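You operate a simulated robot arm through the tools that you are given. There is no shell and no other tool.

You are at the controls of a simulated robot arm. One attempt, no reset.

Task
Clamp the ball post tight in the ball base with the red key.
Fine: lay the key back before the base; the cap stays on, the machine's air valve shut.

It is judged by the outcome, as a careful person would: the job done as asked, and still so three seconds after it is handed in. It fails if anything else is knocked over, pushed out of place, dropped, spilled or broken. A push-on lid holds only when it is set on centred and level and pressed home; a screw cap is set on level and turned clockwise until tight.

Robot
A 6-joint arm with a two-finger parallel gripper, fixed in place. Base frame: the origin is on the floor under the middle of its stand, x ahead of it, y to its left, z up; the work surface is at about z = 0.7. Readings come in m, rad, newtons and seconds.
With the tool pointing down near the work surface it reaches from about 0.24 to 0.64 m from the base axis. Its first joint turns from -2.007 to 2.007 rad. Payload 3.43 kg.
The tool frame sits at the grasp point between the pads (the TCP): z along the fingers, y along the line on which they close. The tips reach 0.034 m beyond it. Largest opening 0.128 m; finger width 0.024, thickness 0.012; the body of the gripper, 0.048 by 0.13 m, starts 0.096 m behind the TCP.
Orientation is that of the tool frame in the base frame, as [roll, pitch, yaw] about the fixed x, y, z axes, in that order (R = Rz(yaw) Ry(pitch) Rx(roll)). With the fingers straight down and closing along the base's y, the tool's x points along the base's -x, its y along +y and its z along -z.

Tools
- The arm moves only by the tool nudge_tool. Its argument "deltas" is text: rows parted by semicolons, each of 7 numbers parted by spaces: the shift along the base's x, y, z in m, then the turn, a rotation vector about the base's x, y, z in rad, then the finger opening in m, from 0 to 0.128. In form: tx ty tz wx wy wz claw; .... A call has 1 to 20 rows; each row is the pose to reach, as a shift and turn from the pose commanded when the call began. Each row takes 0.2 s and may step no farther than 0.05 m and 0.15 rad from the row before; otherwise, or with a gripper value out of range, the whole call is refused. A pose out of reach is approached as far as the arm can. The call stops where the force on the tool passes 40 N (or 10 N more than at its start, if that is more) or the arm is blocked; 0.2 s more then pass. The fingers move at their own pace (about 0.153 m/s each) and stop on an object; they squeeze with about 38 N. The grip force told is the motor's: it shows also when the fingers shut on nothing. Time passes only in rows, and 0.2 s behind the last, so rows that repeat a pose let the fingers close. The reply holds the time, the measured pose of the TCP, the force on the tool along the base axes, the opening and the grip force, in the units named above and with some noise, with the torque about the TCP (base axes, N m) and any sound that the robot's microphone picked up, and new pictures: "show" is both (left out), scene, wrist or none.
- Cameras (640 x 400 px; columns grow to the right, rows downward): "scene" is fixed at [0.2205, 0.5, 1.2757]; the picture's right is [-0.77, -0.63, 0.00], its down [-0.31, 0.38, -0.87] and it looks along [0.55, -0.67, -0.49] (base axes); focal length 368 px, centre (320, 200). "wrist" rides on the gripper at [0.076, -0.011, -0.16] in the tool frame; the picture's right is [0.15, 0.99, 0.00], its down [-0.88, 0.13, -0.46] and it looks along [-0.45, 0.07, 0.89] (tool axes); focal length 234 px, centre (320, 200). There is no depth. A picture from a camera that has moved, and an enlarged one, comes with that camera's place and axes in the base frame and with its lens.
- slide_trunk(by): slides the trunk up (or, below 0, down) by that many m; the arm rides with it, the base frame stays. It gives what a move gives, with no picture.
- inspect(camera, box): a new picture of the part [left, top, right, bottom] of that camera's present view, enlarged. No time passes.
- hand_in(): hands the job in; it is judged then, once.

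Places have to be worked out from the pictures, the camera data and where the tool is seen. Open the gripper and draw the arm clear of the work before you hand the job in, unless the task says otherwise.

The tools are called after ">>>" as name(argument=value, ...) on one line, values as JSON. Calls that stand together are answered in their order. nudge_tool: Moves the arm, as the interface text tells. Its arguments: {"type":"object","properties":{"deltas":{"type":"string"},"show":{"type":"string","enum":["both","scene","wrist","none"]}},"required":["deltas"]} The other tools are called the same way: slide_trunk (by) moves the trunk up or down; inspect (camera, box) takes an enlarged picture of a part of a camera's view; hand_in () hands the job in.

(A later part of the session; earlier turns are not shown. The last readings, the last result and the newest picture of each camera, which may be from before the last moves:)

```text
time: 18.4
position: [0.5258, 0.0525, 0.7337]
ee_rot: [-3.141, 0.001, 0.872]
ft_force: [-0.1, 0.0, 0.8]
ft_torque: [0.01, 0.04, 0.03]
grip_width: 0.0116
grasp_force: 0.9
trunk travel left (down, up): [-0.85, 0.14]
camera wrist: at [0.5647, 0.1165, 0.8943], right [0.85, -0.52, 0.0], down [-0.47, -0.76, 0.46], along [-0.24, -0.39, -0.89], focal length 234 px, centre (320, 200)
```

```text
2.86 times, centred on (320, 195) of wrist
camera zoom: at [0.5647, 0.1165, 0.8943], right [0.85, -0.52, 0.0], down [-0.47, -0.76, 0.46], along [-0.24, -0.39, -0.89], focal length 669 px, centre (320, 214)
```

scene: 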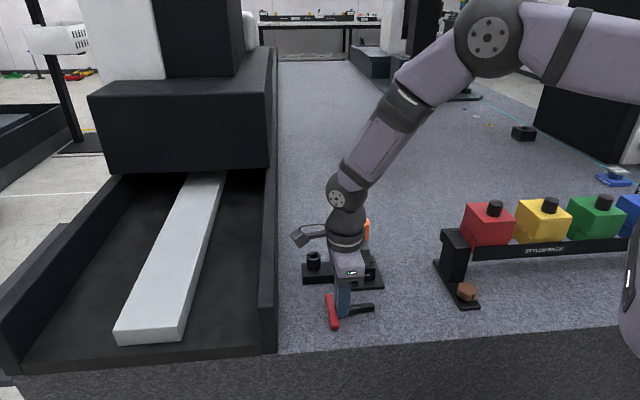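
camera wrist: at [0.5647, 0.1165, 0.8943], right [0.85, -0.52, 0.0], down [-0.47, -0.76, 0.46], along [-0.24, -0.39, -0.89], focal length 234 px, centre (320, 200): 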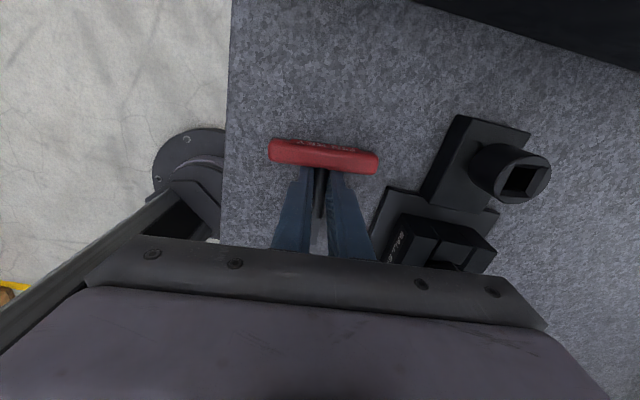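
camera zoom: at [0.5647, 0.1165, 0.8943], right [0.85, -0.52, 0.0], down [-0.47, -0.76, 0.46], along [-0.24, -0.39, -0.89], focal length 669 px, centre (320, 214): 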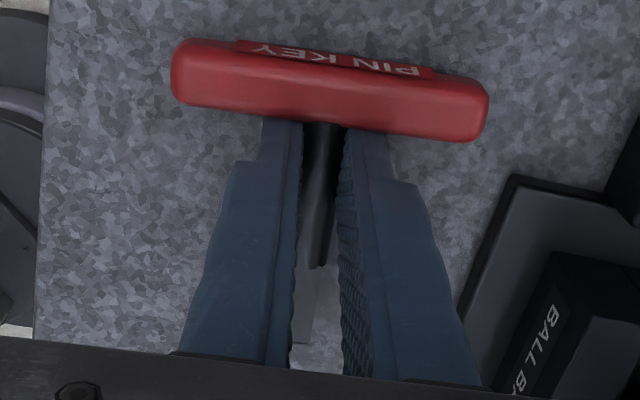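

The torque is gone and the key is aligned with the pads at 11.6 mm. I'll firm the grip a little (command 8.5 mm) and test-lift 20 mm, watching for roll.

>>> nudge_tool(deltas="0 0 0 0 0 0 0.0085; 0 0 0 0 0 0 0.0085; 0 0 0.003 0 0 0 0.0085; 0 0 0.01 0 0 0 0.0085; 0 0 0.02 0 0 0 0.0085; 0 0 0.02 0 0 0 0.0085")

>>> inspect(camera="scene", box=[300, 250, 390, 340])

>>> inspect(camera="wrist", box=[250, 125, 390, 265])

```text
time: 19.8
position: [0.5262, 0.0502, 0.7547]
ee_rot: [3.141, 0.002, 0.871]
ft_force: [-0.8, 0.1, -0.1]
ft_torque: [0.01, -0.05, 0.03]
grip_width: 0.0107
grasp_force: 2.4
trunk travel left (down, up): [-0.85, 0.14]
camera wrist: at [0.5644, 0.1162, 0.9149], right [0.85, -0.52, 0.0], down [-0.47, -0.76, 0.46], along [-0.24, -0.39, -0.89], focal length 234 px, centre (320, 200)
```

scene: 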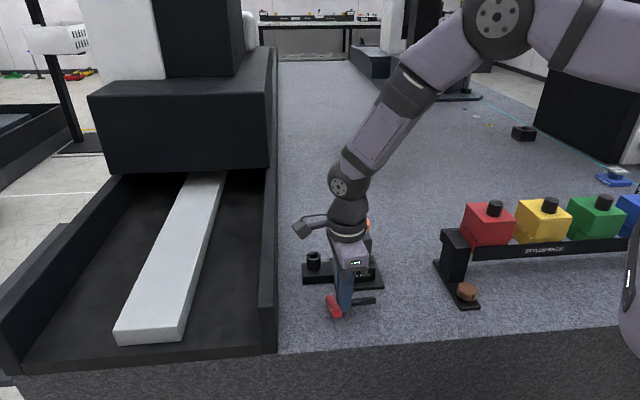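
wrist: 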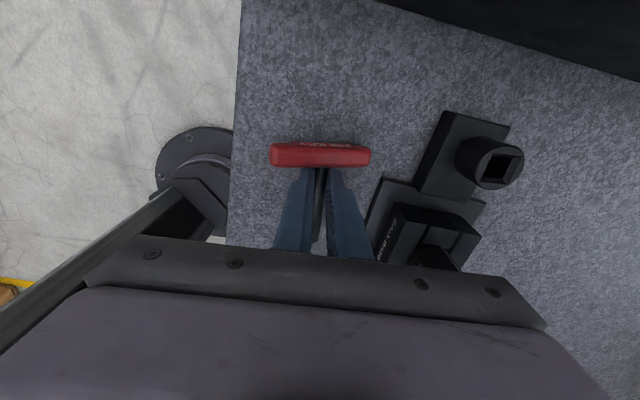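

```text
4.44 times, centred on (345, 295) of scene
camera zoom: at [0.2205, 0.5, 1.2757], right [-0.77, -0.63, 0.0], down [-0.31, 0.38, -0.87], along [0.55, -0.67, -0.49], focal length 1633 px, centre (209, -222)
```

zoom: 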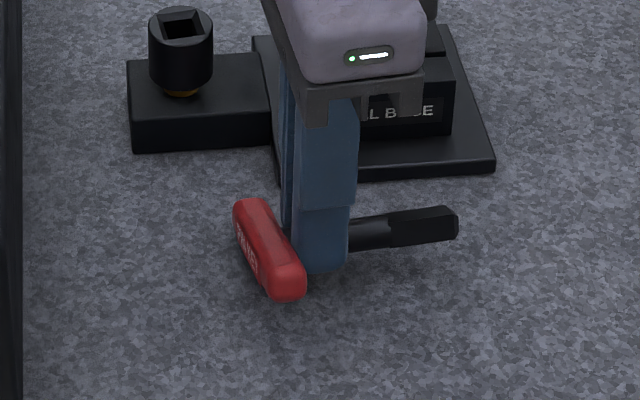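

```text
2.86 times, centred on (320, 195) of wrist
camera zoom: at [0.5644, 0.1162, 0.9149], right [0.85, -0.52, 0.0], down [-0.47, -0.76, 0.46], along [-0.24, -0.39, -0.89], focal length 669 px, centre (320, 214)
```

zoom: 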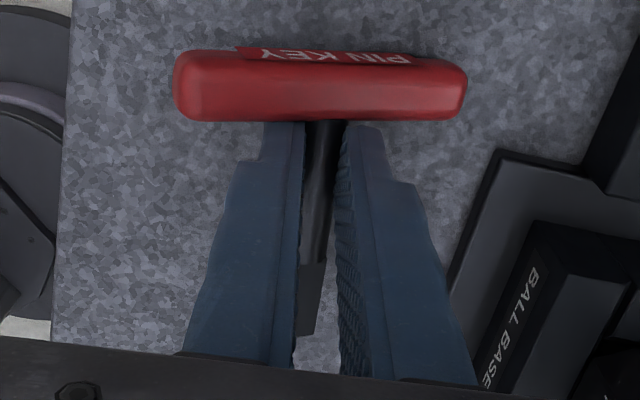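

The key again settled at roughly 25–30° roll even with a light grip. The shaft seems to seat on flats there, so the roll would be ±30°. The opposite roll (right end up) suits me better: the tool would then come in clear of the cap. I'll set the key flat again, reopen, tilt the tool about 8° around the shaft, and regrip so it seats the other way.

>>> nudge_tool(deltas="0 0 -0.01 0 0 0 0.0085; 0 0 -0.017 0 0 0 0.0085; 0 0 -0.02 0 0 0 0.0085; 0 0 -0.02 0 0 0 0.022; 0 0 -0.018 0 0 0 0.022; 0 0 -0.0165 0.048 0.057 0 0.022; 0 0 -0.0165 0.096 0.115 0 0.022; 0 0 -0.0165 0.096 0.115 0 0.022")

>>> inspect(camera="scene", box=[300, 250, 390, 340])

>>> inspect(camera="wrist", box=[250, 125, 390, 265])

```text
time: 21.6
position: [0.5268, 0.0515, 0.7374]
ee_rot: [-2.992, 0.0, 0.87]
ft_force: [-0.5, 0.1, 0.3]
ft_torque: [0.01, 0.0, -0.01]
grip_width: 0.0221
grasp_force: 0.0
trunk travel left (down, up): [-0.85, 0.14]
camera wrist: at [0.5833, 0.1002, 0.8977], right [0.84, -0.52, -0.15], down [-0.42, -0.8, 0.43], along [-0.34, -0.3, -0.89], focal length 234 px, centre (320, 200)
```

scene: 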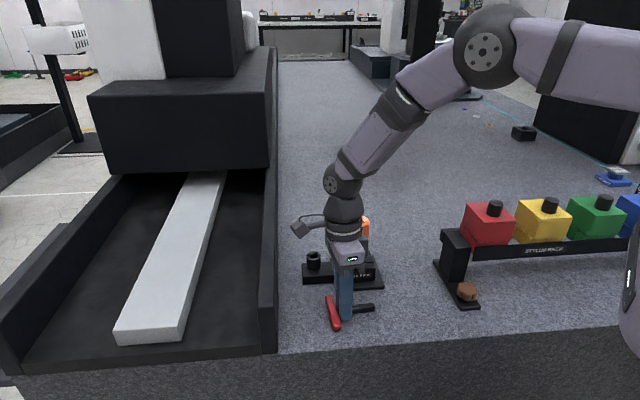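
wrist: 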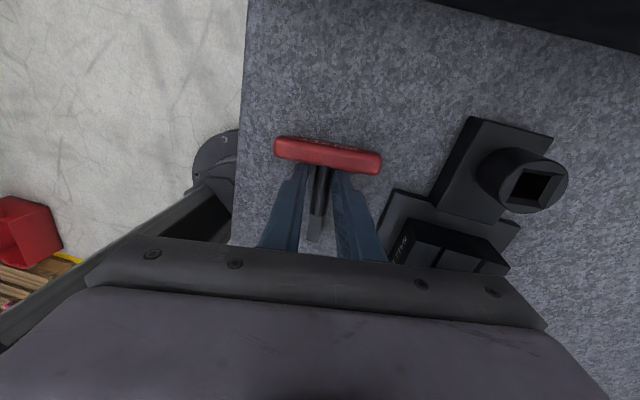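

```text
4.44 times, centred on (345, 295) of scene
camera zoom: at [0.2205, 0.5, 1.2757], right [-0.77, -0.63, 0.0], down [-0.31, 0.38, -0.87], along [0.55, -0.67, -0.49], focal length 1633 px, centre (209, -222)
```

zoom: 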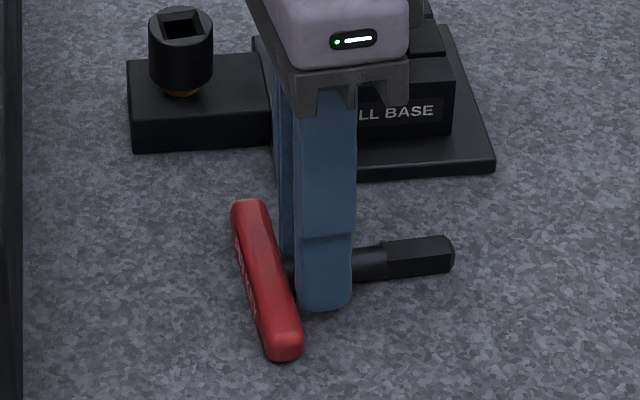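

```text
2.86 times, centred on (320, 195) of wrist
camera zoom: at [0.5833, 0.1002, 0.8977], right [0.84, -0.52, -0.15], down [-0.42, -0.8, 0.43], along [-0.34, -0.3, -0.89], focal length 669 px, centre (320, 214)
```

zoom: 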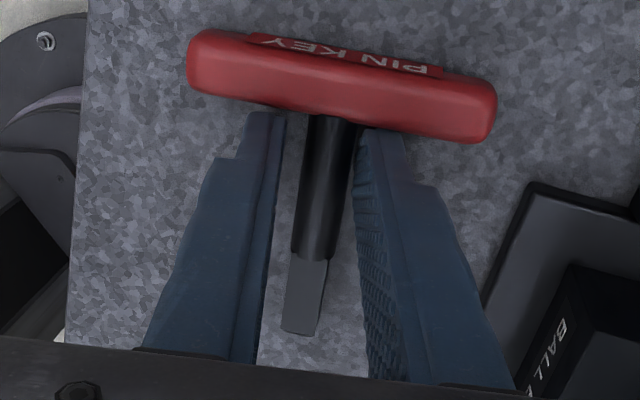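

The tool is tilted and the key is flat. I'll centre the fingers on the shaft (4 mm to the right), close moderately, lift 25 mm and see which way it seats.

>>> nudge_tool(deltas="0.0015 -0.0013 0 0 0 0 0.022; 0.003 -0.0026 0 0 0 0 0.022; 0.003 -0.0026 0 0 0 0 0.016; 0.003 -0.0026 0 0 0 0 0.012; 0.003 -0.0026 0 0 0 0 0.008; 0.003 -0.0026 0 0 0 0 0.008; 0.003 -0.0026 0.004 0 0 0 0.008; 0.003 -0.0026 0.012 0 0 0 0.008; 0.003 -0.0026 0.025 0 0 0 0.008; 0.003 -0.0026 0.025 0 0 0 0.008")

>>> inspect(camera="scene", box=[300, 250, 390, 340])

>>> inspect(camera="wrist", box=[250, 125, 390, 265])

```text
time: 23.8
position: [0.5267, 0.047, 0.7633]
ee_rot: [-2.993, 0.003, 0.871]
ft_force: [1.1, -0.4, -0.2]
ft_torque: [0.02, 0.03, 0.01]
grip_width: 0.0143
grasp_force: 38.2
trunk travel left (down, up): [-0.85, 0.14]
camera wrist: at [0.5851, 0.0973, 0.9223], right [0.84, -0.52, -0.15], down [-0.42, -0.8, 0.43], along [-0.34, -0.3, -0.89], focal length 234 px, centre (320, 200)
```

scene: 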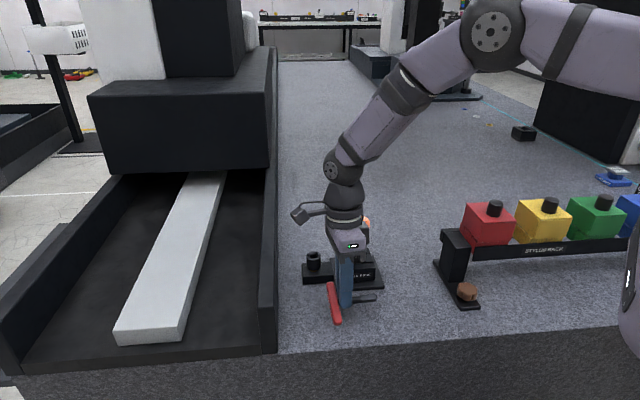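
wrist: 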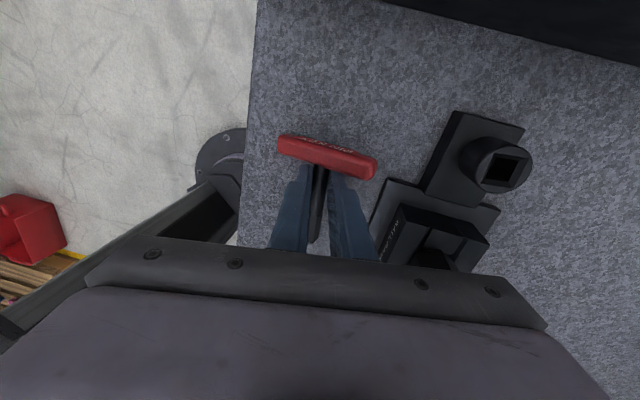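

```text
4.44 times, centred on (345, 295) of scene
camera zoom: at [0.2205, 0.5, 1.2757], right [-0.77, -0.63, 0.0], down [-0.31, 0.38, -0.87], along [0.55, -0.67, -0.49], focal length 1633 px, centre (209, -222)
```

zoom: 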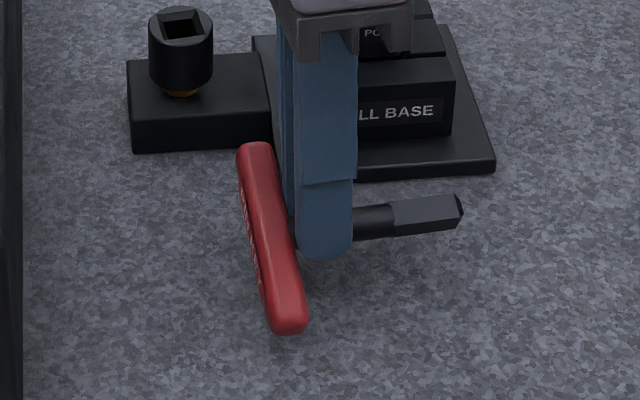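

```text
2.86 times, centred on (320, 195) of wrist
camera zoom: at [0.5851, 0.0973, 0.9223], right [0.84, -0.52, -0.15], down [-0.42, -0.8, 0.43], along [-0.34, -0.3, -0.89], focal length 669 px, centre (320, 214)
```

zoom: 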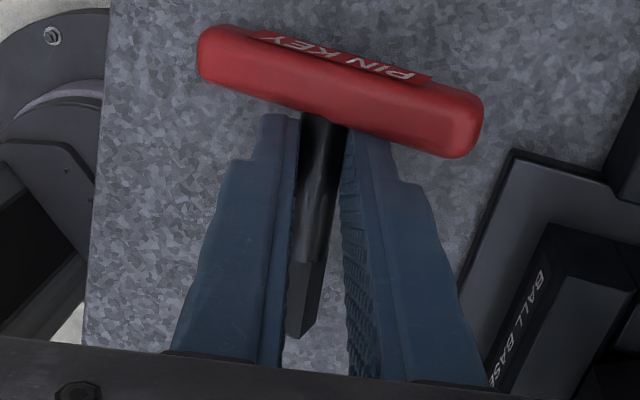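

Now the shaft is seated firmly at 14.3 mm with 38 N, and the right handle end is up by roughly 22° relative to the pads. That puts the tool heading needed at the socket near -21°, well clear of the cap. I'll raise the key and take out the tilt first.

>>> nudge_tool(deltas="0 0 0.04 0 0 0 0.004; 0 0 0.08 0 0 0 0.004; 0 0 0.12 -0.048 -0.057 0 0.004; 0 0 0.16 -0.096 -0.115 0 0.004; 0 0 0.2 -0.096 -0.115 0 0.004; 0 0 0.2 -0.096 -0.115 0 0.004", show="wrist")

>>> inspect(camera="wrist", box=[250, 125, 390, 265])

```text
time: 25.2
position: [0.5294, 0.0527, 0.961]
ee_rot: [-3.141, 0.001, 0.871]
ft_force: [-0.2, -0.8, -1.5]
ft_torque: [-0.01, 0.01, 0.0]
grip_width: 0.0143
grasp_force: 38.3
trunk travel left (down, up): [-0.85, 0.14]
camera wrist: at [0.568, 0.1175, 1.1212], right [0.85, -0.52, 0.0], down [-0.47, -0.76, 0.46], along [-0.24, -0.39, -0.89], focal length 234 px, centre (320, 200)
```

wrist: 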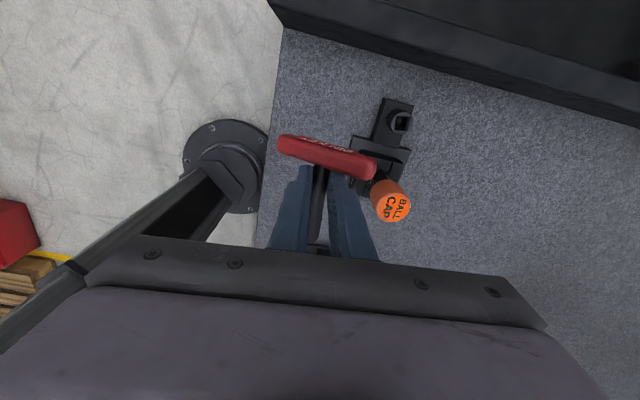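

```text
2.86 times, centred on (320, 195) of wrist
camera zoom: at [0.568, 0.1175, 1.1212], right [0.85, -0.52, 0.0], down [-0.47, -0.76, 0.46], along [-0.24, -0.39, -0.89], focal length 669 px, centre (320, 214)
```

zoom: 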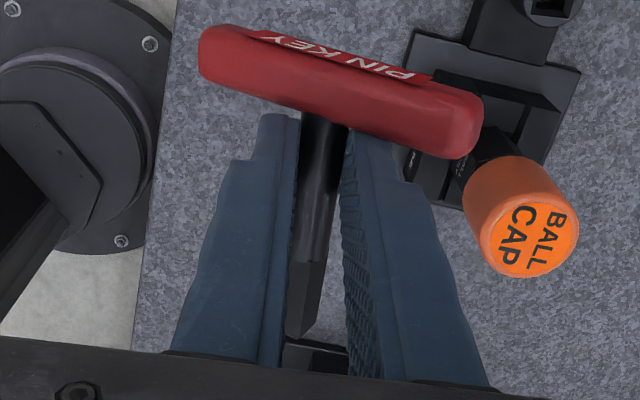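

The grip holds steady at 14.3 mm. Next I yaw the tool to the -21° heading, still high and pointing down, well above the cap.

>>> nudge_tool(deltas="0.003 -0.002 0.002 0 0 -0.1384 0.004; 0.007 -0.005 0.004 0 0 -0.2769 0.004; 0.01 -0.007 0.007 0 0 -0.4153 0.004; 0.013 -0.01 0.009 0 0 -0.5538 0.004; 0.017 -0.012 0.011 0 0 -0.6922 0.004; 0.02 -0.015 0.013 0 0 -0.8307 0.004; 0.023 -0.017 0.016 0 0 -0.9691 0.004; 0.027 -0.02 0.018 0 0 -1.1076 0.004; 0.03 -0.022 0.02 0 0 -1.246 0.004; 0.03 -0.022 0.02 0 0 -1.246 0.004")

```text
time: 27.4
position: [0.5051, -0.0789, 0.9425]
ee_rot: [-3.009, -0.029, -0.265]
ft_force: [0.6, -0.5, -1.5]
ft_torque: [-0.04, 0.01, 0.01]
grip_width: 0.0141
grasp_force: 38.2
out of reach, approached as far as the arm can: row 5, 6, 7, 8, 9, 10
trunk travel left (down, up): [-0.85, 0.14]
camera wrist: at [0.5698, -0.1071, 1.104], right [-0.11, -0.99, -0.13], down [-0.91, 0.05, 0.41], along [-0.4, 0.16, -0.9], focal length 234 px, centre (320, 200)
```

scene: 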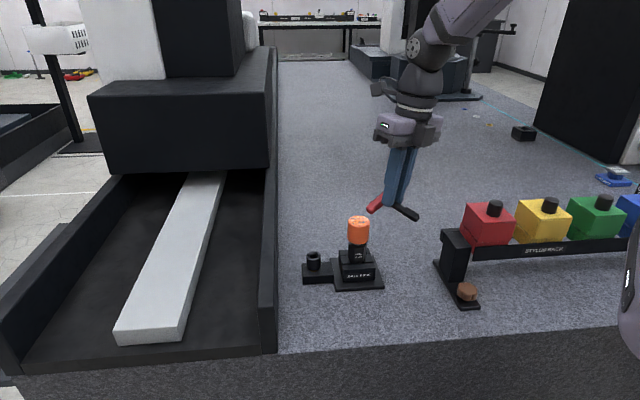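
wrist: 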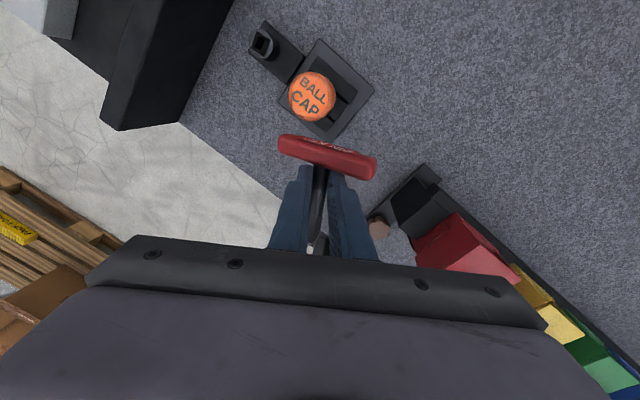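

The yaw stopped at the last joint's limit, so that heading can't be reached with the tool pointing down on this winding. The key is still firmly held. I'll send a null row to see which pose the controller now regards as commanded.

>>> nudge_tool(deltas="0 0 0 0 0 0 0.004", show="none")

```text
time: 27.8
position: [0.5044, -0.0783, 0.9424]
ee_rot: [-3.009, -0.026, -0.264]
ft_force: [0.5, -0.7, -0.5]
ft_torque: [-0.02, 0.02, 0.01]
grip_width: 0.0141
grasp_force: 38.2
trunk travel left (down, up): [-0.85, 0.14]
```

The controller re-bases on the reached pose. A heading to the right of the arm plane is reachable if I pitch the tool up in-plane first and then turn the heading. So I'll unwind 0.6 rad, remove the tilt, and move to a clear spot at z = 1.0.

>>> nudge_tool(deltas="0.004 0.026 0.01 -0.0226 0.0037 0.0998 0.004; 0.008 0.053 0.019 -0.0451 0.0075 0.1997 0.004; 0.013 0.079 0.029 -0.0677 0.0112 0.2995 0.004; 0.017 0.106 0.038 -0.0902 0.0149 0.3993 0.004; 0.021 0.132 0.048 -0.1128 0.0187 0.4992 0.004; 0.026 0.159 0.057 -0.1353 0.0224 0.599 0.004; 0.026 0.159 0.057 -0.1353 0.0224 0.599 0.004", show="scene")

```text
time: 29.4
position: [0.5233, 0.0821, 0.999]
ee_rot: [-3.14, -0.001, 0.339]
ft_force: [-0.6, -0.5, -1.0]
ft_torque: [0.02, -0.04, 0.0]
grip_width: 0.0141
grasp_force: 37.9
trunk travel left (down, up): [-0.85, 0.14]
```

scene: 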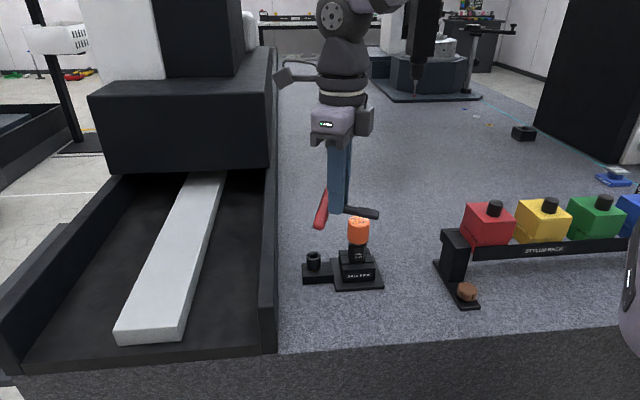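

The tool is vertical again with yaw 0.34 and the key still held. Now I pitch it up in the arm's plane, half-way first, moving slightly outward.

>>> nudge_tool(deltas="0.008 0.001 0.005 0.0213 -0.1413 0 0.004; 0.016 0.002 0.01 0.0426 -0.2826 0 0.004; 0.024 0.004 0.015 0.0638 -0.4239 0 0.004; 0.032 0.005 0.02 0.0851 -0.5652 0 0.004; 0.04 0.006 0.025 0.1064 -0.7065 0 0.004; 0.048 0.007 0.03 0.1277 -0.8478 0 0.004; 0.048 0.007 0.03 0.1277 -0.8478 0 0.004", show="scene")

```text
time: 31.0
position: [0.5718, 0.0901, 1.0256]
ee_rot: [2.929, -0.839, 0.434]
ft_force: [0.4, -0.1, -0.4]
ft_torque: [0.0, 0.02, 0.0]
grip_width: 0.0141
grasp_force: 38.1
trunk travel left (down, up): [-0.85, 0.14]
```

scene: 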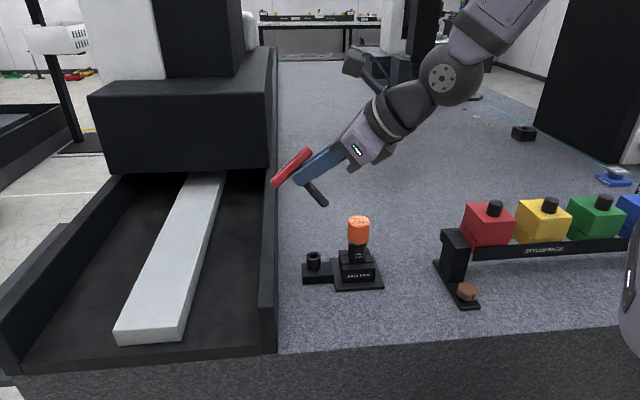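

The pitch is going smoothly. I'll continue the remaining 0.72 rad to bring the tool horizontal.

>>> nudge_tool(deltas="0.006 0.001 0 0.0215 -0.1428 0 0.004; 0.012 0.002 0 0.043 -0.2856 0 0.004; 0.018 0.003 0 0.0645 -0.4283 0 0.004; 0.024 0.004 0 0.086 -0.571 0 0.004; 0.03 0.005 0 0.1076 -0.715 0 0.004; 0.03 0.005 0 0.1076 -0.715 0 0.004", show="both")

```text
time: 32.4
position: [0.6023, 0.0948, 1.026]
ee_rot: [1.504, -1.383, 1.787]
ft_force: [-0.4, 0.5, -1.9]
ft_torque: [-0.01, 0.04, 0.0]
grip_width: 0.0142
grasp_force: 37.5
trunk travel left (down, up): [-0.85, 0.14]
camera wrist: at [0.4382, 0.0953, 1.0965], right [0.14, -0.93, 0.33], down [-0.4, -0.36, -0.85], along [0.91, -0.01, -0.42], focal length 234 px, centre (320, 200)
```

scene: 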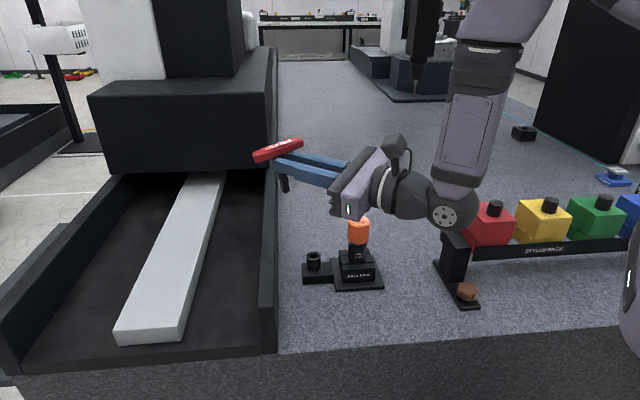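
wrist: 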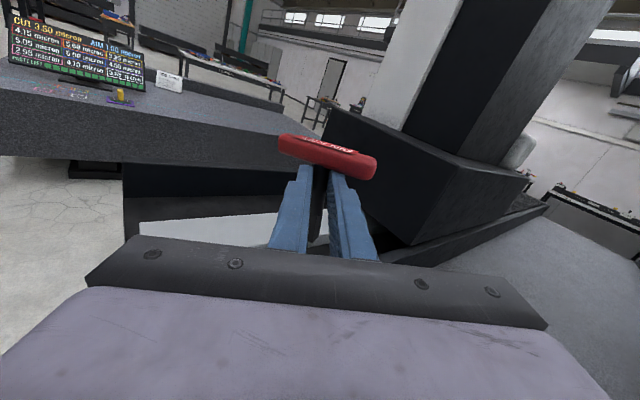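

The tool is now horizontal with the shaft hanging down and the camera on top. I'll turn the heading to about -21° and bring the shaft vertical above the socket, staying high at z ≈ 0.96.

>>> nudge_tool(deltas="0.003 -0.016 -0.013 0.0379 -0.0017 -0.1047 0.004; 0.005 -0.031 -0.026 0.0759 -0.0035 -0.2093 0.004; 0.008 -0.047 -0.04 0.1138 -0.0052 -0.314 0.004; 0.01 -0.062 -0.053 0.1518 -0.007 -0.4186 0.004; 0.013 -0.078 -0.066 0.1897 -0.0087 -0.5233 0.004; 0.013 -0.078 -0.066 0.1897 -0.0087 -0.5233 0.004", show="both")

```text
time: 33.8
position: [0.6409, 0.0309, 0.9703]
ee_rot: [1.871, -1.553, 0.889]
ft_force: [0.7, 0.2, -1.3]
ft_torque: [0.01, 0.02, 0.0]
grip_width: 0.0142
grasp_force: 38.0
out of reach, approached as far as the arm can: row 2, 3, 4, 5, 6
trunk travel left (down, up): [-0.85, 0.14]
camera wrist: at [0.4965, 0.1021, 1.0466], right [-0.37, -0.91, 0.16], down [-0.48, 0.04, -0.88], along [0.79, -0.4, -0.45], focal length 234 px, centre (320, 200)
```

scene: 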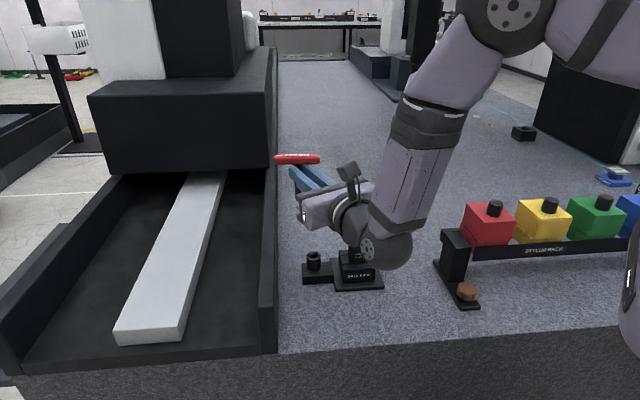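
wrist: 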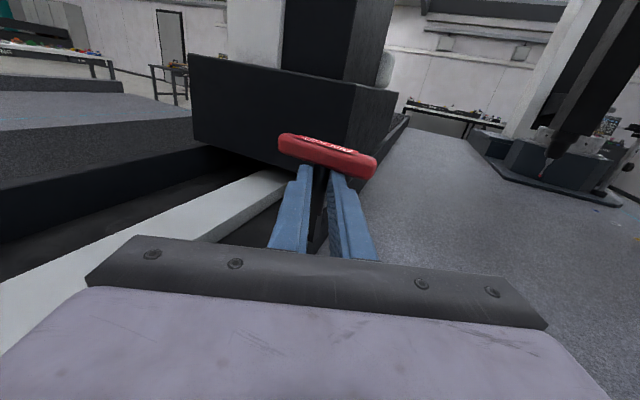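

The orientation is exactly right (heading -21.9°, shaft vertical), but the wrist bend limits how far in and low I can go with the trunk this high. I'll raise the tool so the forearm flattens out, then slide the trunk down by the same amount.

>>> nudge_tool(deltas="0 0 0.03 0 0 0 0.004; -0.003 -0.001 0.06 0 0 0 0.004; -0.006 -0.003 0.09 0 0 0 0.004; -0.012 -0.006 0.12 0 0 0 0.004; -0.018 -0.01 0.15 0 0 0 0.004; -0.025 -0.014 0.18 0 0 0 0.004; -0.025 -0.014 0.18 0 0 0 0.004", show="scene")

```text
time: 35.4
position: [0.6183, 0.0165, 1.1521]
ee_rot: [2.451, -1.567, 0.314]
ft_force: [-0.2, 0.4, -0.5]
ft_torque: [0.05, -0.01, -0.01]
grip_width: 0.0143
grasp_force: 38.6
trunk travel left (down, up): [-0.85, 0.14]
```

scene: 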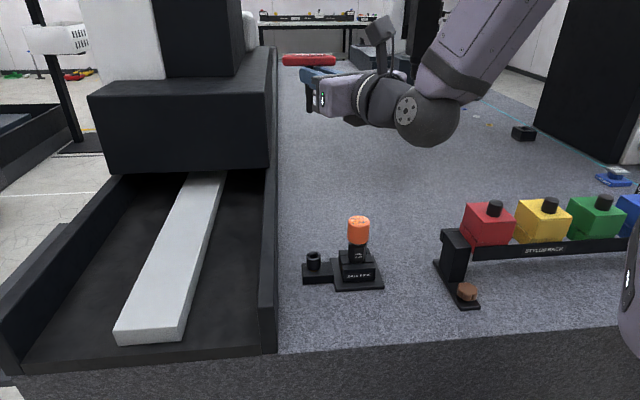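

Reachable here. I'll slide the trunk down 0.15 m and check the clearances.

>>> slide_trunk(by=-0.15)

>>> inspect(camera="scene", box=[0, 0, 640, 400])

>>> inspect(camera="wrist", box=[0, 0, 640, 400])

```text
time: 37.1
position: [0.6178, 0.0186, 1.001]
ee_rot: [2.474, -1.568, 0.295]
ft_force: [0.1, 0.5, -0.8]
ft_torque: [0.02, 0.07, 0.0]
grip_width: 0.0141
grasp_force: 38.3
trunk travel left (down, up): [-0.7, 0.29]
```

```text
1.00 times, centred on (320, 200) of scene (not enlarged: the box is as wide or as high as the picture)
camera zoom: at [0.2205, 0.5, 1.2757], right [-0.77, -0.63, 0.0], down [-0.31, 0.38, -0.87], along [0.55, -0.67, -0.49], focal length 368 px, centre (320, 200)
```

zoom: 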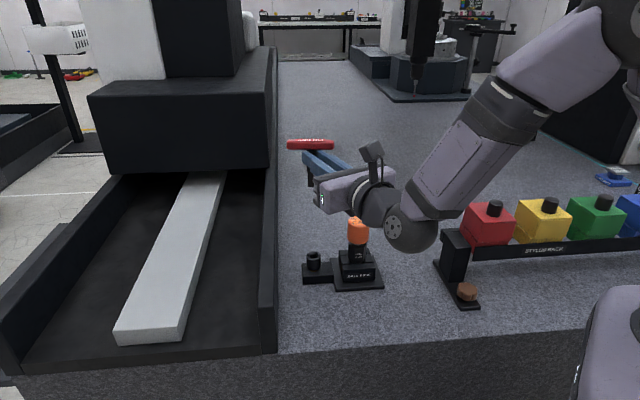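

```text
1.00 times, centred on (320, 200) of wrist (not enlarged: the box is as wide or as high as the picture)
camera zoom: at [0.472, 0.0856, 1.0778], right [-0.36, -0.92, 0.15], down [-0.47, 0.04, -0.88], along [0.8, -0.39, -0.45], focal length 234 px, centre (320, 200)
```

zoom: 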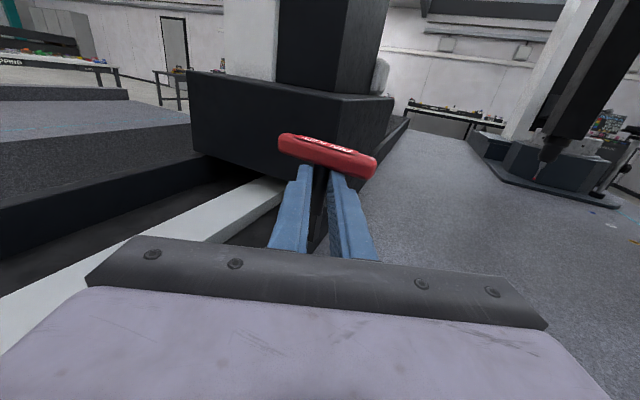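

Clearances look good. I'll zoom in on the handle's heading and the key's verticality before going lower.

>>> inspect(camera="scene", box=[270, 110, 390, 230])

>>> inspect(camera="wrist", box=[260, 110, 390, 260])

>>> inspect(camera="scene", box=[298, 210, 388, 300])

```text
3.33 times, centred on (330, 170) of scene
camera zoom: at [0.2205, 0.5, 1.2757], right [-0.77, -0.63, 0.0], down [-0.31, 0.38, -0.87], along [0.55, -0.67, -0.49], focal length 1225 px, centre (287, 300)
```

zoom: 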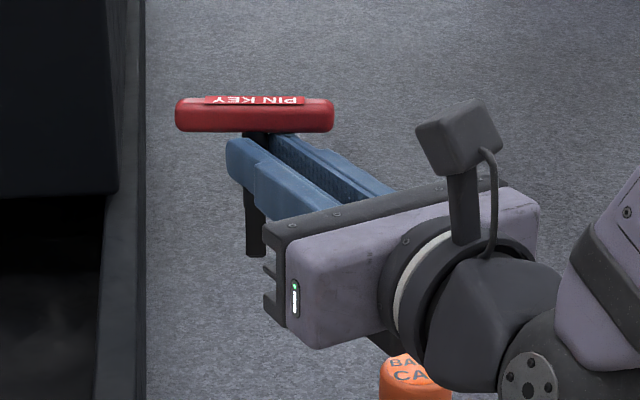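

```text
2.67 times, centred on (325, 185) of wrist
camera zoom: at [0.472, 0.0856, 1.0778], right [-0.36, -0.92, 0.15], down [-0.47, 0.04, -0.88], along [0.8, -0.39, -0.45], focal length 624 px, centre (307, 240)
```

zoom: 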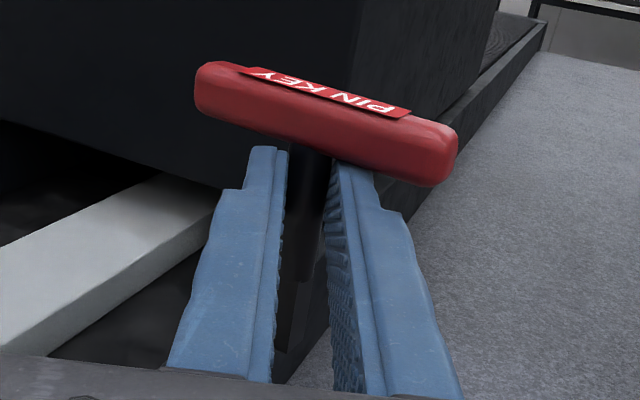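

```text
4.44 times, centred on (343, 255) of scene
camera zoom: at [0.2205, 0.5, 1.2757], right [-0.77, -0.63, 0.0], down [-0.31, 0.38, -0.87], along [0.55, -0.67, -0.49], focal length 1633 px, centre (218, -44)
```

zoom: 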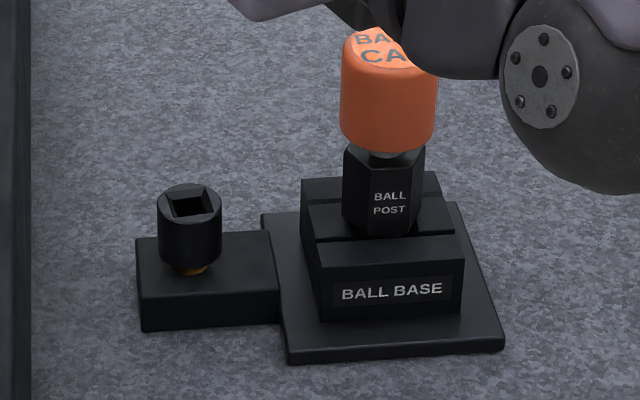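

The key hangs about vertical. I need the handle's exact heading against the socket's square (about 52°), so I'll zoom in further on both.

>>> inspect(camera="scene", box=[298, 132, 338, 192])

>>> inspect(camera="scene", box=[300, 246, 330, 276])

>>> inspect(camera="wrist", box=[270, 125, 385, 190])

```text
6.67 times, centred on (318, 162) of scene
camera zoom: at [0.2205, 0.5, 1.2757], right [-0.77, -0.63, 0.0], down [-0.31, 0.38, -0.87], along [0.55, -0.67, -0.49], focal length 2450 px, centre (333, 453)
```

zoom: 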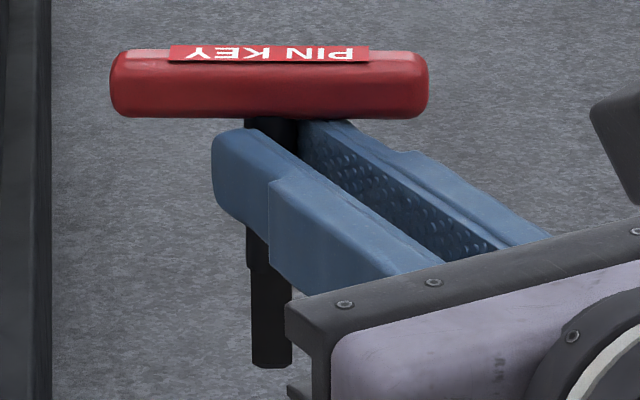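

```text
13.33 times, centred on (315, 261) of scene
camera zoom: at [0.2205, 0.5, 1.2757], right [-0.77, -0.63, 0.0], down [-0.31, 0.38, -0.87], along [0.55, -0.67, -0.49], focal length 4900 px, centre (387, -613)
```

zoom: 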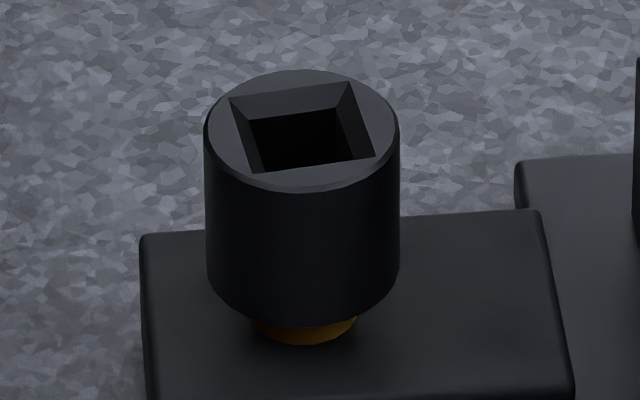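

```text
5.57 times, centred on (328, 158) of wrist
camera zoom: at [0.472, 0.0856, 1.0778], right [-0.36, -0.92, 0.15], down [-0.47, 0.04, -0.88], along [0.8, -0.39, -0.45], focal length 1303 px, centre (278, 436)
```

zoom: 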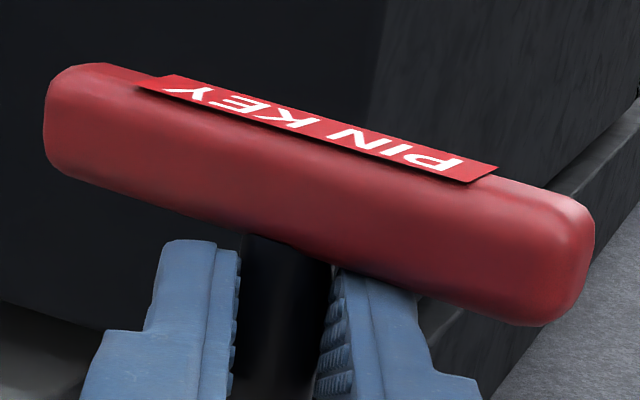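

The scene view fixes the handle heading at about 38° and the socket square at about 51°, so I need +13° more. I'll turn the heading by that, keep the shaft over the socket at about (0.641, 0.0075), then slide the trunk down another 0.11 m.

>>> nudge_tool(deltas="-0.002 -0.003 0 0 0 0.114 0.004; -0.004 -0.006 0 0 0 0.227 0.004; -0.004 -0.006 0 0 0 0.227 0.004", show="none")

```text
time: 38.0
position: [0.6127, 0.0116, 1.0015]
ee_rot: [2.038, -1.564, 0.951]
ft_force: [-0.3, 0.2, -0.6]
ft_torque: [0.02, 0.01, 0.0]
grip_width: 0.0141
grasp_force: 38.2
trunk travel left (down, up): [-0.7, 0.29]
```

Reached exactly. Now I slide the trunk down 0.11 m (tip to about 0.82, well above the socket) and look.

>>> slide_trunk(by=-0.11)

>>> inspect(camera="scene", box=[280, 170, 400, 290])

>>> inspect(camera="wrist", box=[240, 100, 400, 280])

>>> inspect(camera="scene", box=[0, 0, 640, 400])

```text
time: 39.4
position: [0.6139, 0.0113, 0.8915]
ee_rot: [1.999, -1.563, 0.989]
ft_force: [1.4, -0.3, -1.1]
ft_torque: [-0.03, 0.01, 0.03]
grip_width: 0.014
grasp_force: 37.5
trunk travel left (down, up): [-0.59, 0.4]
```

```text
3.33 times, centred on (340, 230) of scene
camera zoom: at [0.2205, 0.5, 1.2757], right [-0.77, -0.63, 0.0], down [-0.31, 0.38, -0.87], along [0.55, -0.67, -0.49], focal length 1225 px, centre (253, 100)
```

zoom: 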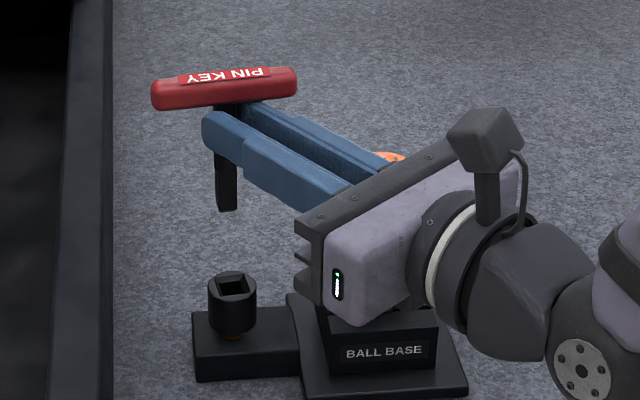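

```text
2.22 times, centred on (320, 190) of wrist
camera zoom: at [0.4563, 0.0476, 0.9679], right [-0.15, -0.98, 0.15], down [-0.47, -0.07, -0.88], along [0.87, -0.2, -0.45], focal length 520 px, centre (320, 222)
```

zoom: 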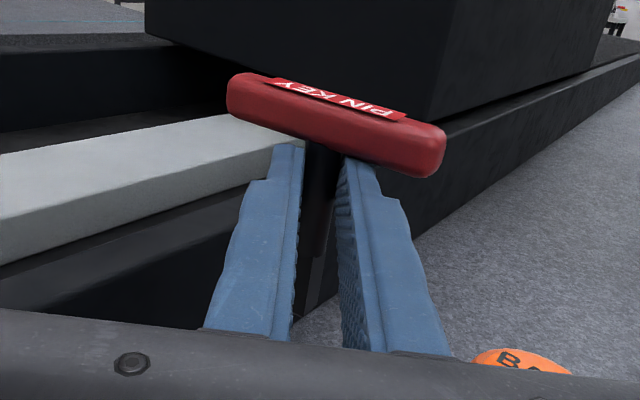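

```text
1.00 times, centred on (320, 200) of scene (not enlarged: the box is as wide or as high as the picture)
camera zoom: at [0.2205, 0.5, 1.2757], right [-0.77, -0.63, 0.0], down [-0.31, 0.38, -0.87], along [0.55, -0.67, -0.49], focal length 368 px, centre (320, 200)
```

zoom: 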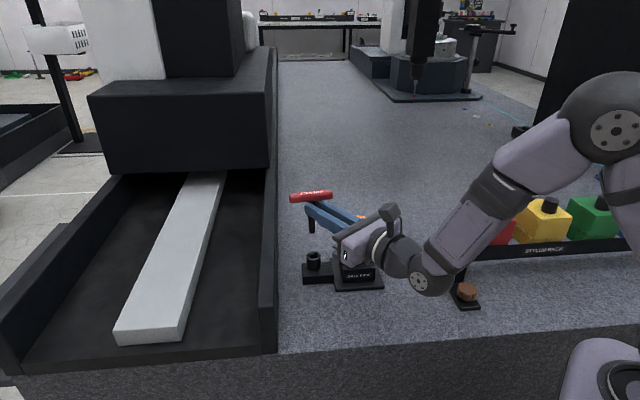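

It's well placed above the socket with everything clear. I'll zoom in on the tip and socket together to measure the remaining offset.

>>> inspect(camera="scene", box=[290, 200, 340, 290])

>>> inspect(camera="scene", box=[285, 185, 340, 240])

>>> inspect(camera="wrist", box=[280, 160, 360, 260])

```text
4.44 times, centred on (315, 245) of scene
camera zoom: at [0.2205, 0.5, 1.2757], right [-0.77, -0.63, 0.0], down [-0.31, 0.38, -0.87], along [0.55, -0.67, -0.49], focal length 1633 px, centre (342, 0)
```

zoom: 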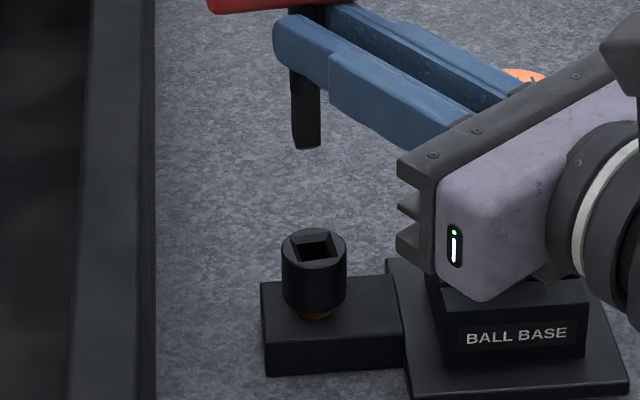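

```text
7.27 times, centred on (312, 212) of scene
camera zoom: at [0.2205, 0.5, 1.2757], right [-0.77, -0.63, 0.0], down [-0.31, 0.38, -0.87], along [0.55, -0.67, -0.49], focal length 2673 px, centre (374, 109)
```

zoom: 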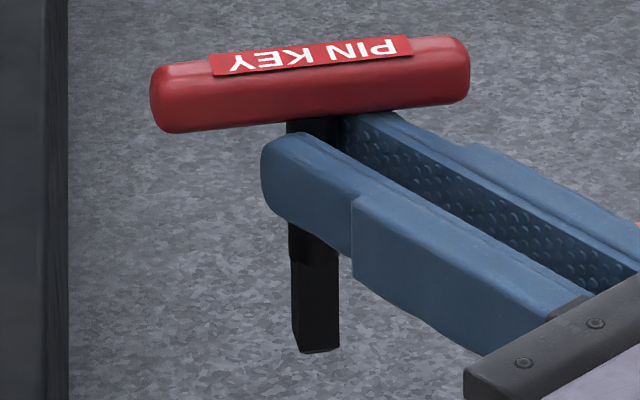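

```text
4.00 times, centred on (320, 210) of wrist
camera zoom: at [0.4563, 0.0476, 0.9679], right [-0.15, -0.98, 0.15], down [-0.47, -0.07, -0.88], along [0.87, -0.2, -0.45], focal length 937 px, centre (320, 160)
```

zoom: 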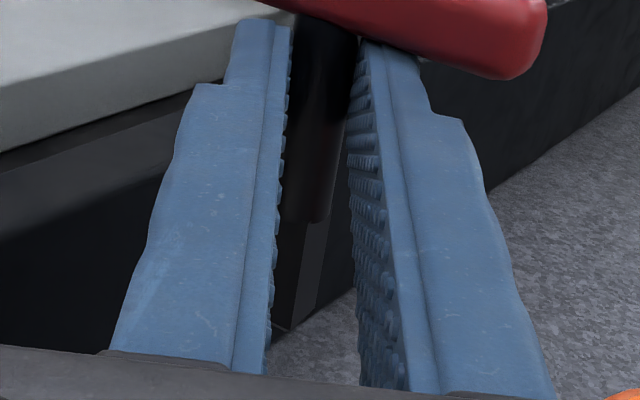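

The heading now matches (51.5° vs 51°). In the scene view the tip is about 3 mm left of the socket centre. I'll correct that, lower 40 mm with the trunk so the tip is just above the socket, and look again.

>>> nudge_tool(deltas="-0.0022 -0.0018 0 0 0 0 0.004; -0.0022 -0.0018 0 0 0 0 0.004", show="none")

>>> slide_trunk(by=-0.04)

>>> inspect(camera="scene", box=[298, 216, 338, 281])

>>> inspect(camera="wrist", box=[240, 130, 400, 280])

```text
time: 40.0
position: [0.6107, 0.0104, 0.8919]
ee_rot: [2.0, -1.56, 0.99]
ft_force: [0.1, 0.2, -1.4]
ft_torque: [-0.01, 0.02, 0.02]
grip_width: 0.014
grasp_force: 37.7
trunk travel left (down, up): [-0.59, 0.4]
```

```text
time: 40.8
position: [0.6118, 0.0101, 0.8522]
ee_rot: [1.983, -1.561, 1.009]
ft_force: [-0.2, 0.1, -0.5]
ft_torque: [0.0, 0.04, 0.0]
grip_width: 0.014
grasp_force: 37.8
trunk travel left (down, up): [-0.55, 0.44]
```

```text
6.15 times, centred on (318, 248) of scene
camera zoom: at [0.2205, 0.5, 1.2757], right [-0.77, -0.63, 0.0], down [-0.31, 0.38, -0.87], along [0.55, -0.67, -0.49], focal length 2262 px, centre (332, -98)
```

zoom: 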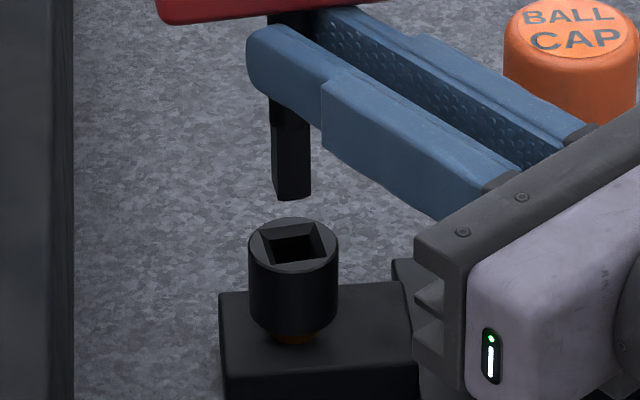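

```text
2.67 times, centred on (320, 205) of wrist
camera zoom: at [0.4543, 0.0465, 0.9282], right [-0.15, -0.98, 0.16], down [-0.47, -0.07, -0.88], along [0.87, -0.21, -0.45], focal length 624 px, centre (320, 187)
```

zoom: 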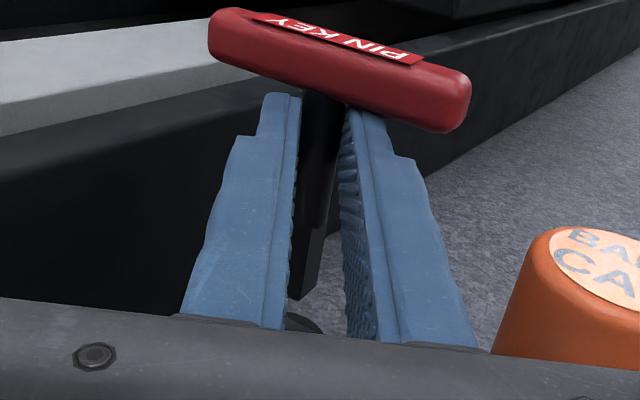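

The tip now hangs about 2 cm above the socket, and the wrist camera can see the socket's far rim between the fingers. I'll zoom in there for the depth alignment.

>>> inspect(camera="wrist", box=[295, 195, 345, 255])

>>> inspect(camera="scene", box=[303, 232, 328, 272])

```text
6.67 times, centred on (320, 225) of wrist
camera zoom: at [0.4543, 0.0465, 0.9282], right [-0.15, -0.98, 0.16], down [-0.47, -0.07, -0.88], along [0.87, -0.21, -0.45], focal length 1561 px, centre (320, 33)
```

zoom: 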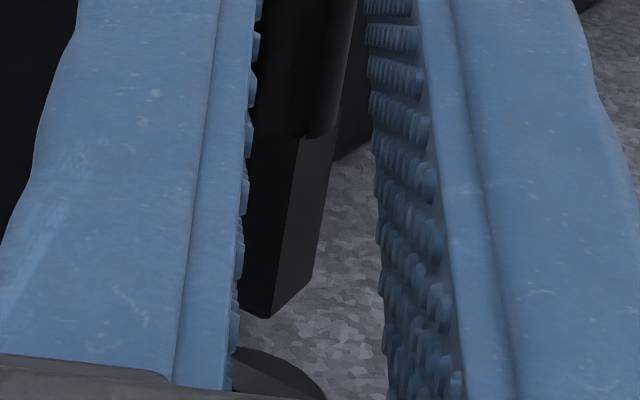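

```text
10.00 times, centred on (316, 252) of scene
camera zoom: at [0.2205, 0.5, 1.2757], right [-0.77, -0.63, 0.0], down [-0.31, 0.38, -0.87], along [0.55, -0.67, -0.49], focal length 3675 px, centre (365, -320)
```

zoom: 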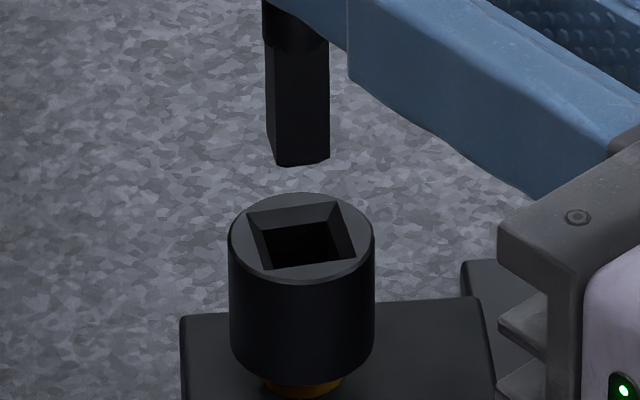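

Both views agree the key sits roughly 3 mm too far out and 2.5 mm too far right. I'll shift (-0.003, +0.0025) and lower 14 mm so the tip is just above the rim, then check once more.

>>> nudge_tool(deltas="-0.003 0.0025 0 0 0 0 0.004; -0.003 0.0025 -0.007 0 0 0 0.004; -0.003 0.0025 -0.014 0 0 0 0.004; -0.003 0.0025 -0.014 0 0 0 0.004", show="none")

>>> inspect(camera="scene", box=[303, 232, 328, 272])

>>> inspect(camera="wrist", box=[295, 195, 345, 255])

```text
time: 41.8
position: [0.6092, 0.0138, 0.8395]
ee_rot: [1.951, -1.554, 1.033]
ft_force: [-0.3, -0.2, -0.3]
ft_torque: [-0.01, 0.04, -0.01]
grip_width: 0.014
grasp_force: 38.1
trunk travel left (down, up): [-0.55, 0.44]
```

```text
10.00 times, centred on (316, 252) of scene
camera zoom: at [0.2205, 0.5, 1.2757], right [-0.77, -0.63, 0.0], down [-0.31, 0.38, -0.87], along [0.55, -0.67, -0.49], focal length 3675 px, centre (365, -320)
```

zoom: 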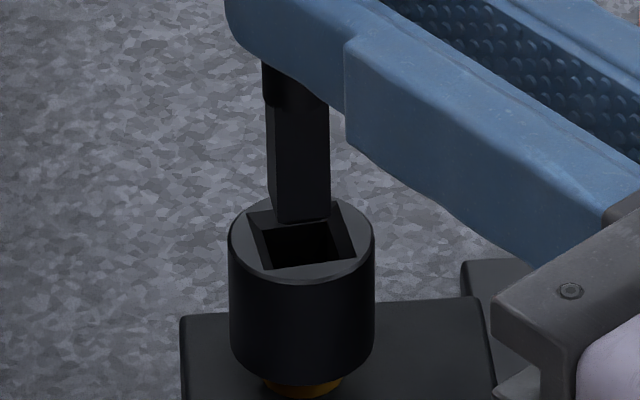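

```text
6.67 times, centred on (320, 225) of wrist
camera zoom: at [0.4525, 0.0511, 0.9157], right [-0.15, -0.97, 0.16], down [-0.48, -0.07, -0.88], along [0.86, -0.21, -0.46], focal length 1561 px, centre (320, 33)
```

zoom: 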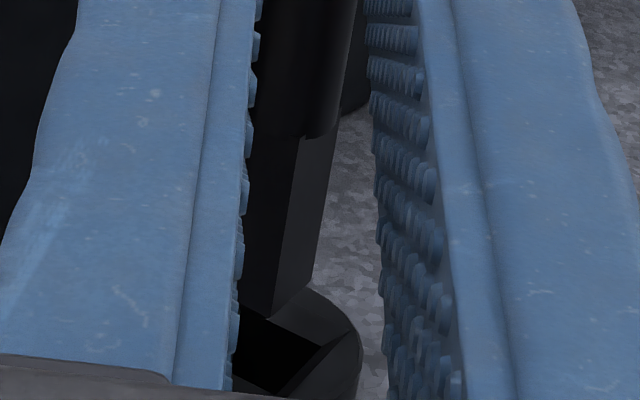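

Now I can see the square hole beneath the tip. The remaining error is about 2 mm, so I'll shift (-0.0005, -0.0018) and lower 13 mm into the lead-in, watching the force.

>>> nudge_tool(deltas="-0.0005 -0.0018 0 0 0 0 0.004; -0.0005 -0.0018 -0.004 0 0 0 0.004; -0.0005 -0.0018 -0.008 0 0 0 0.004; -0.0005 -0.0018 -0.011 0 0 0 0.004; -0.0005 -0.0018 -0.013 0 0 0 0.004; -0.0005 -0.0018 -0.013 0 0 0 0.004", show="none")

>>> inspect(camera="scene", box=[303, 232, 328, 272])

>>> inspect(camera="wrist", box=[295, 195, 345, 255])

```text
time: 43.2
position: [0.6111, 0.0169, 0.8321]
ee_rot: [1.933, -1.552, 1.053]
ft_force: [-0.8, -0.7, -1.4]
ft_torque: [0.01, 0.04, 0.0]
grip_width: 0.0139
grasp_force: 38.0
out of reach, approached as far as the arm can: row 2, 3, 4, 5, 6
trunk travel left (down, up): [-0.55, 0.44]
```

```text
10.00 times, centred on (316, 252) of scene
camera zoom: at [0.2205, 0.5, 1.2757], right [-0.77, -0.63, 0.0], down [-0.31, 0.38, -0.87], along [0.55, -0.67, -0.49], focal length 3675 px, centre (365, -320)
```

zoom: 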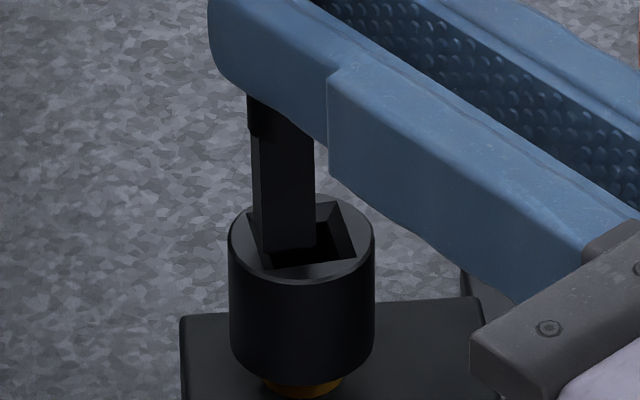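

```text
6.67 times, centred on (320, 225) of wrist
camera zoom: at [0.4546, 0.0545, 0.9084], right [-0.16, -0.97, 0.16], down [-0.48, -0.07, -0.87], along [0.86, -0.21, -0.46], focal length 1561 px, centre (320, 33)
```

zoom: 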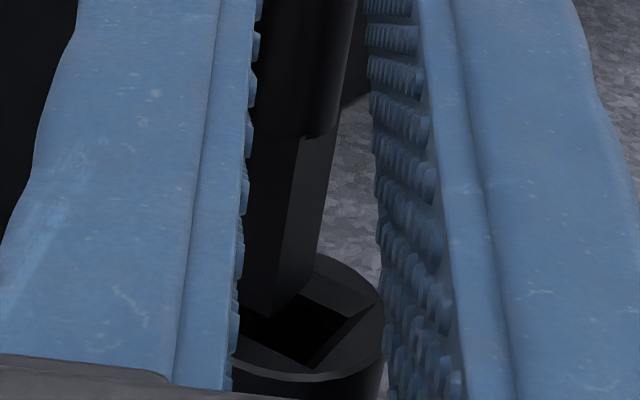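

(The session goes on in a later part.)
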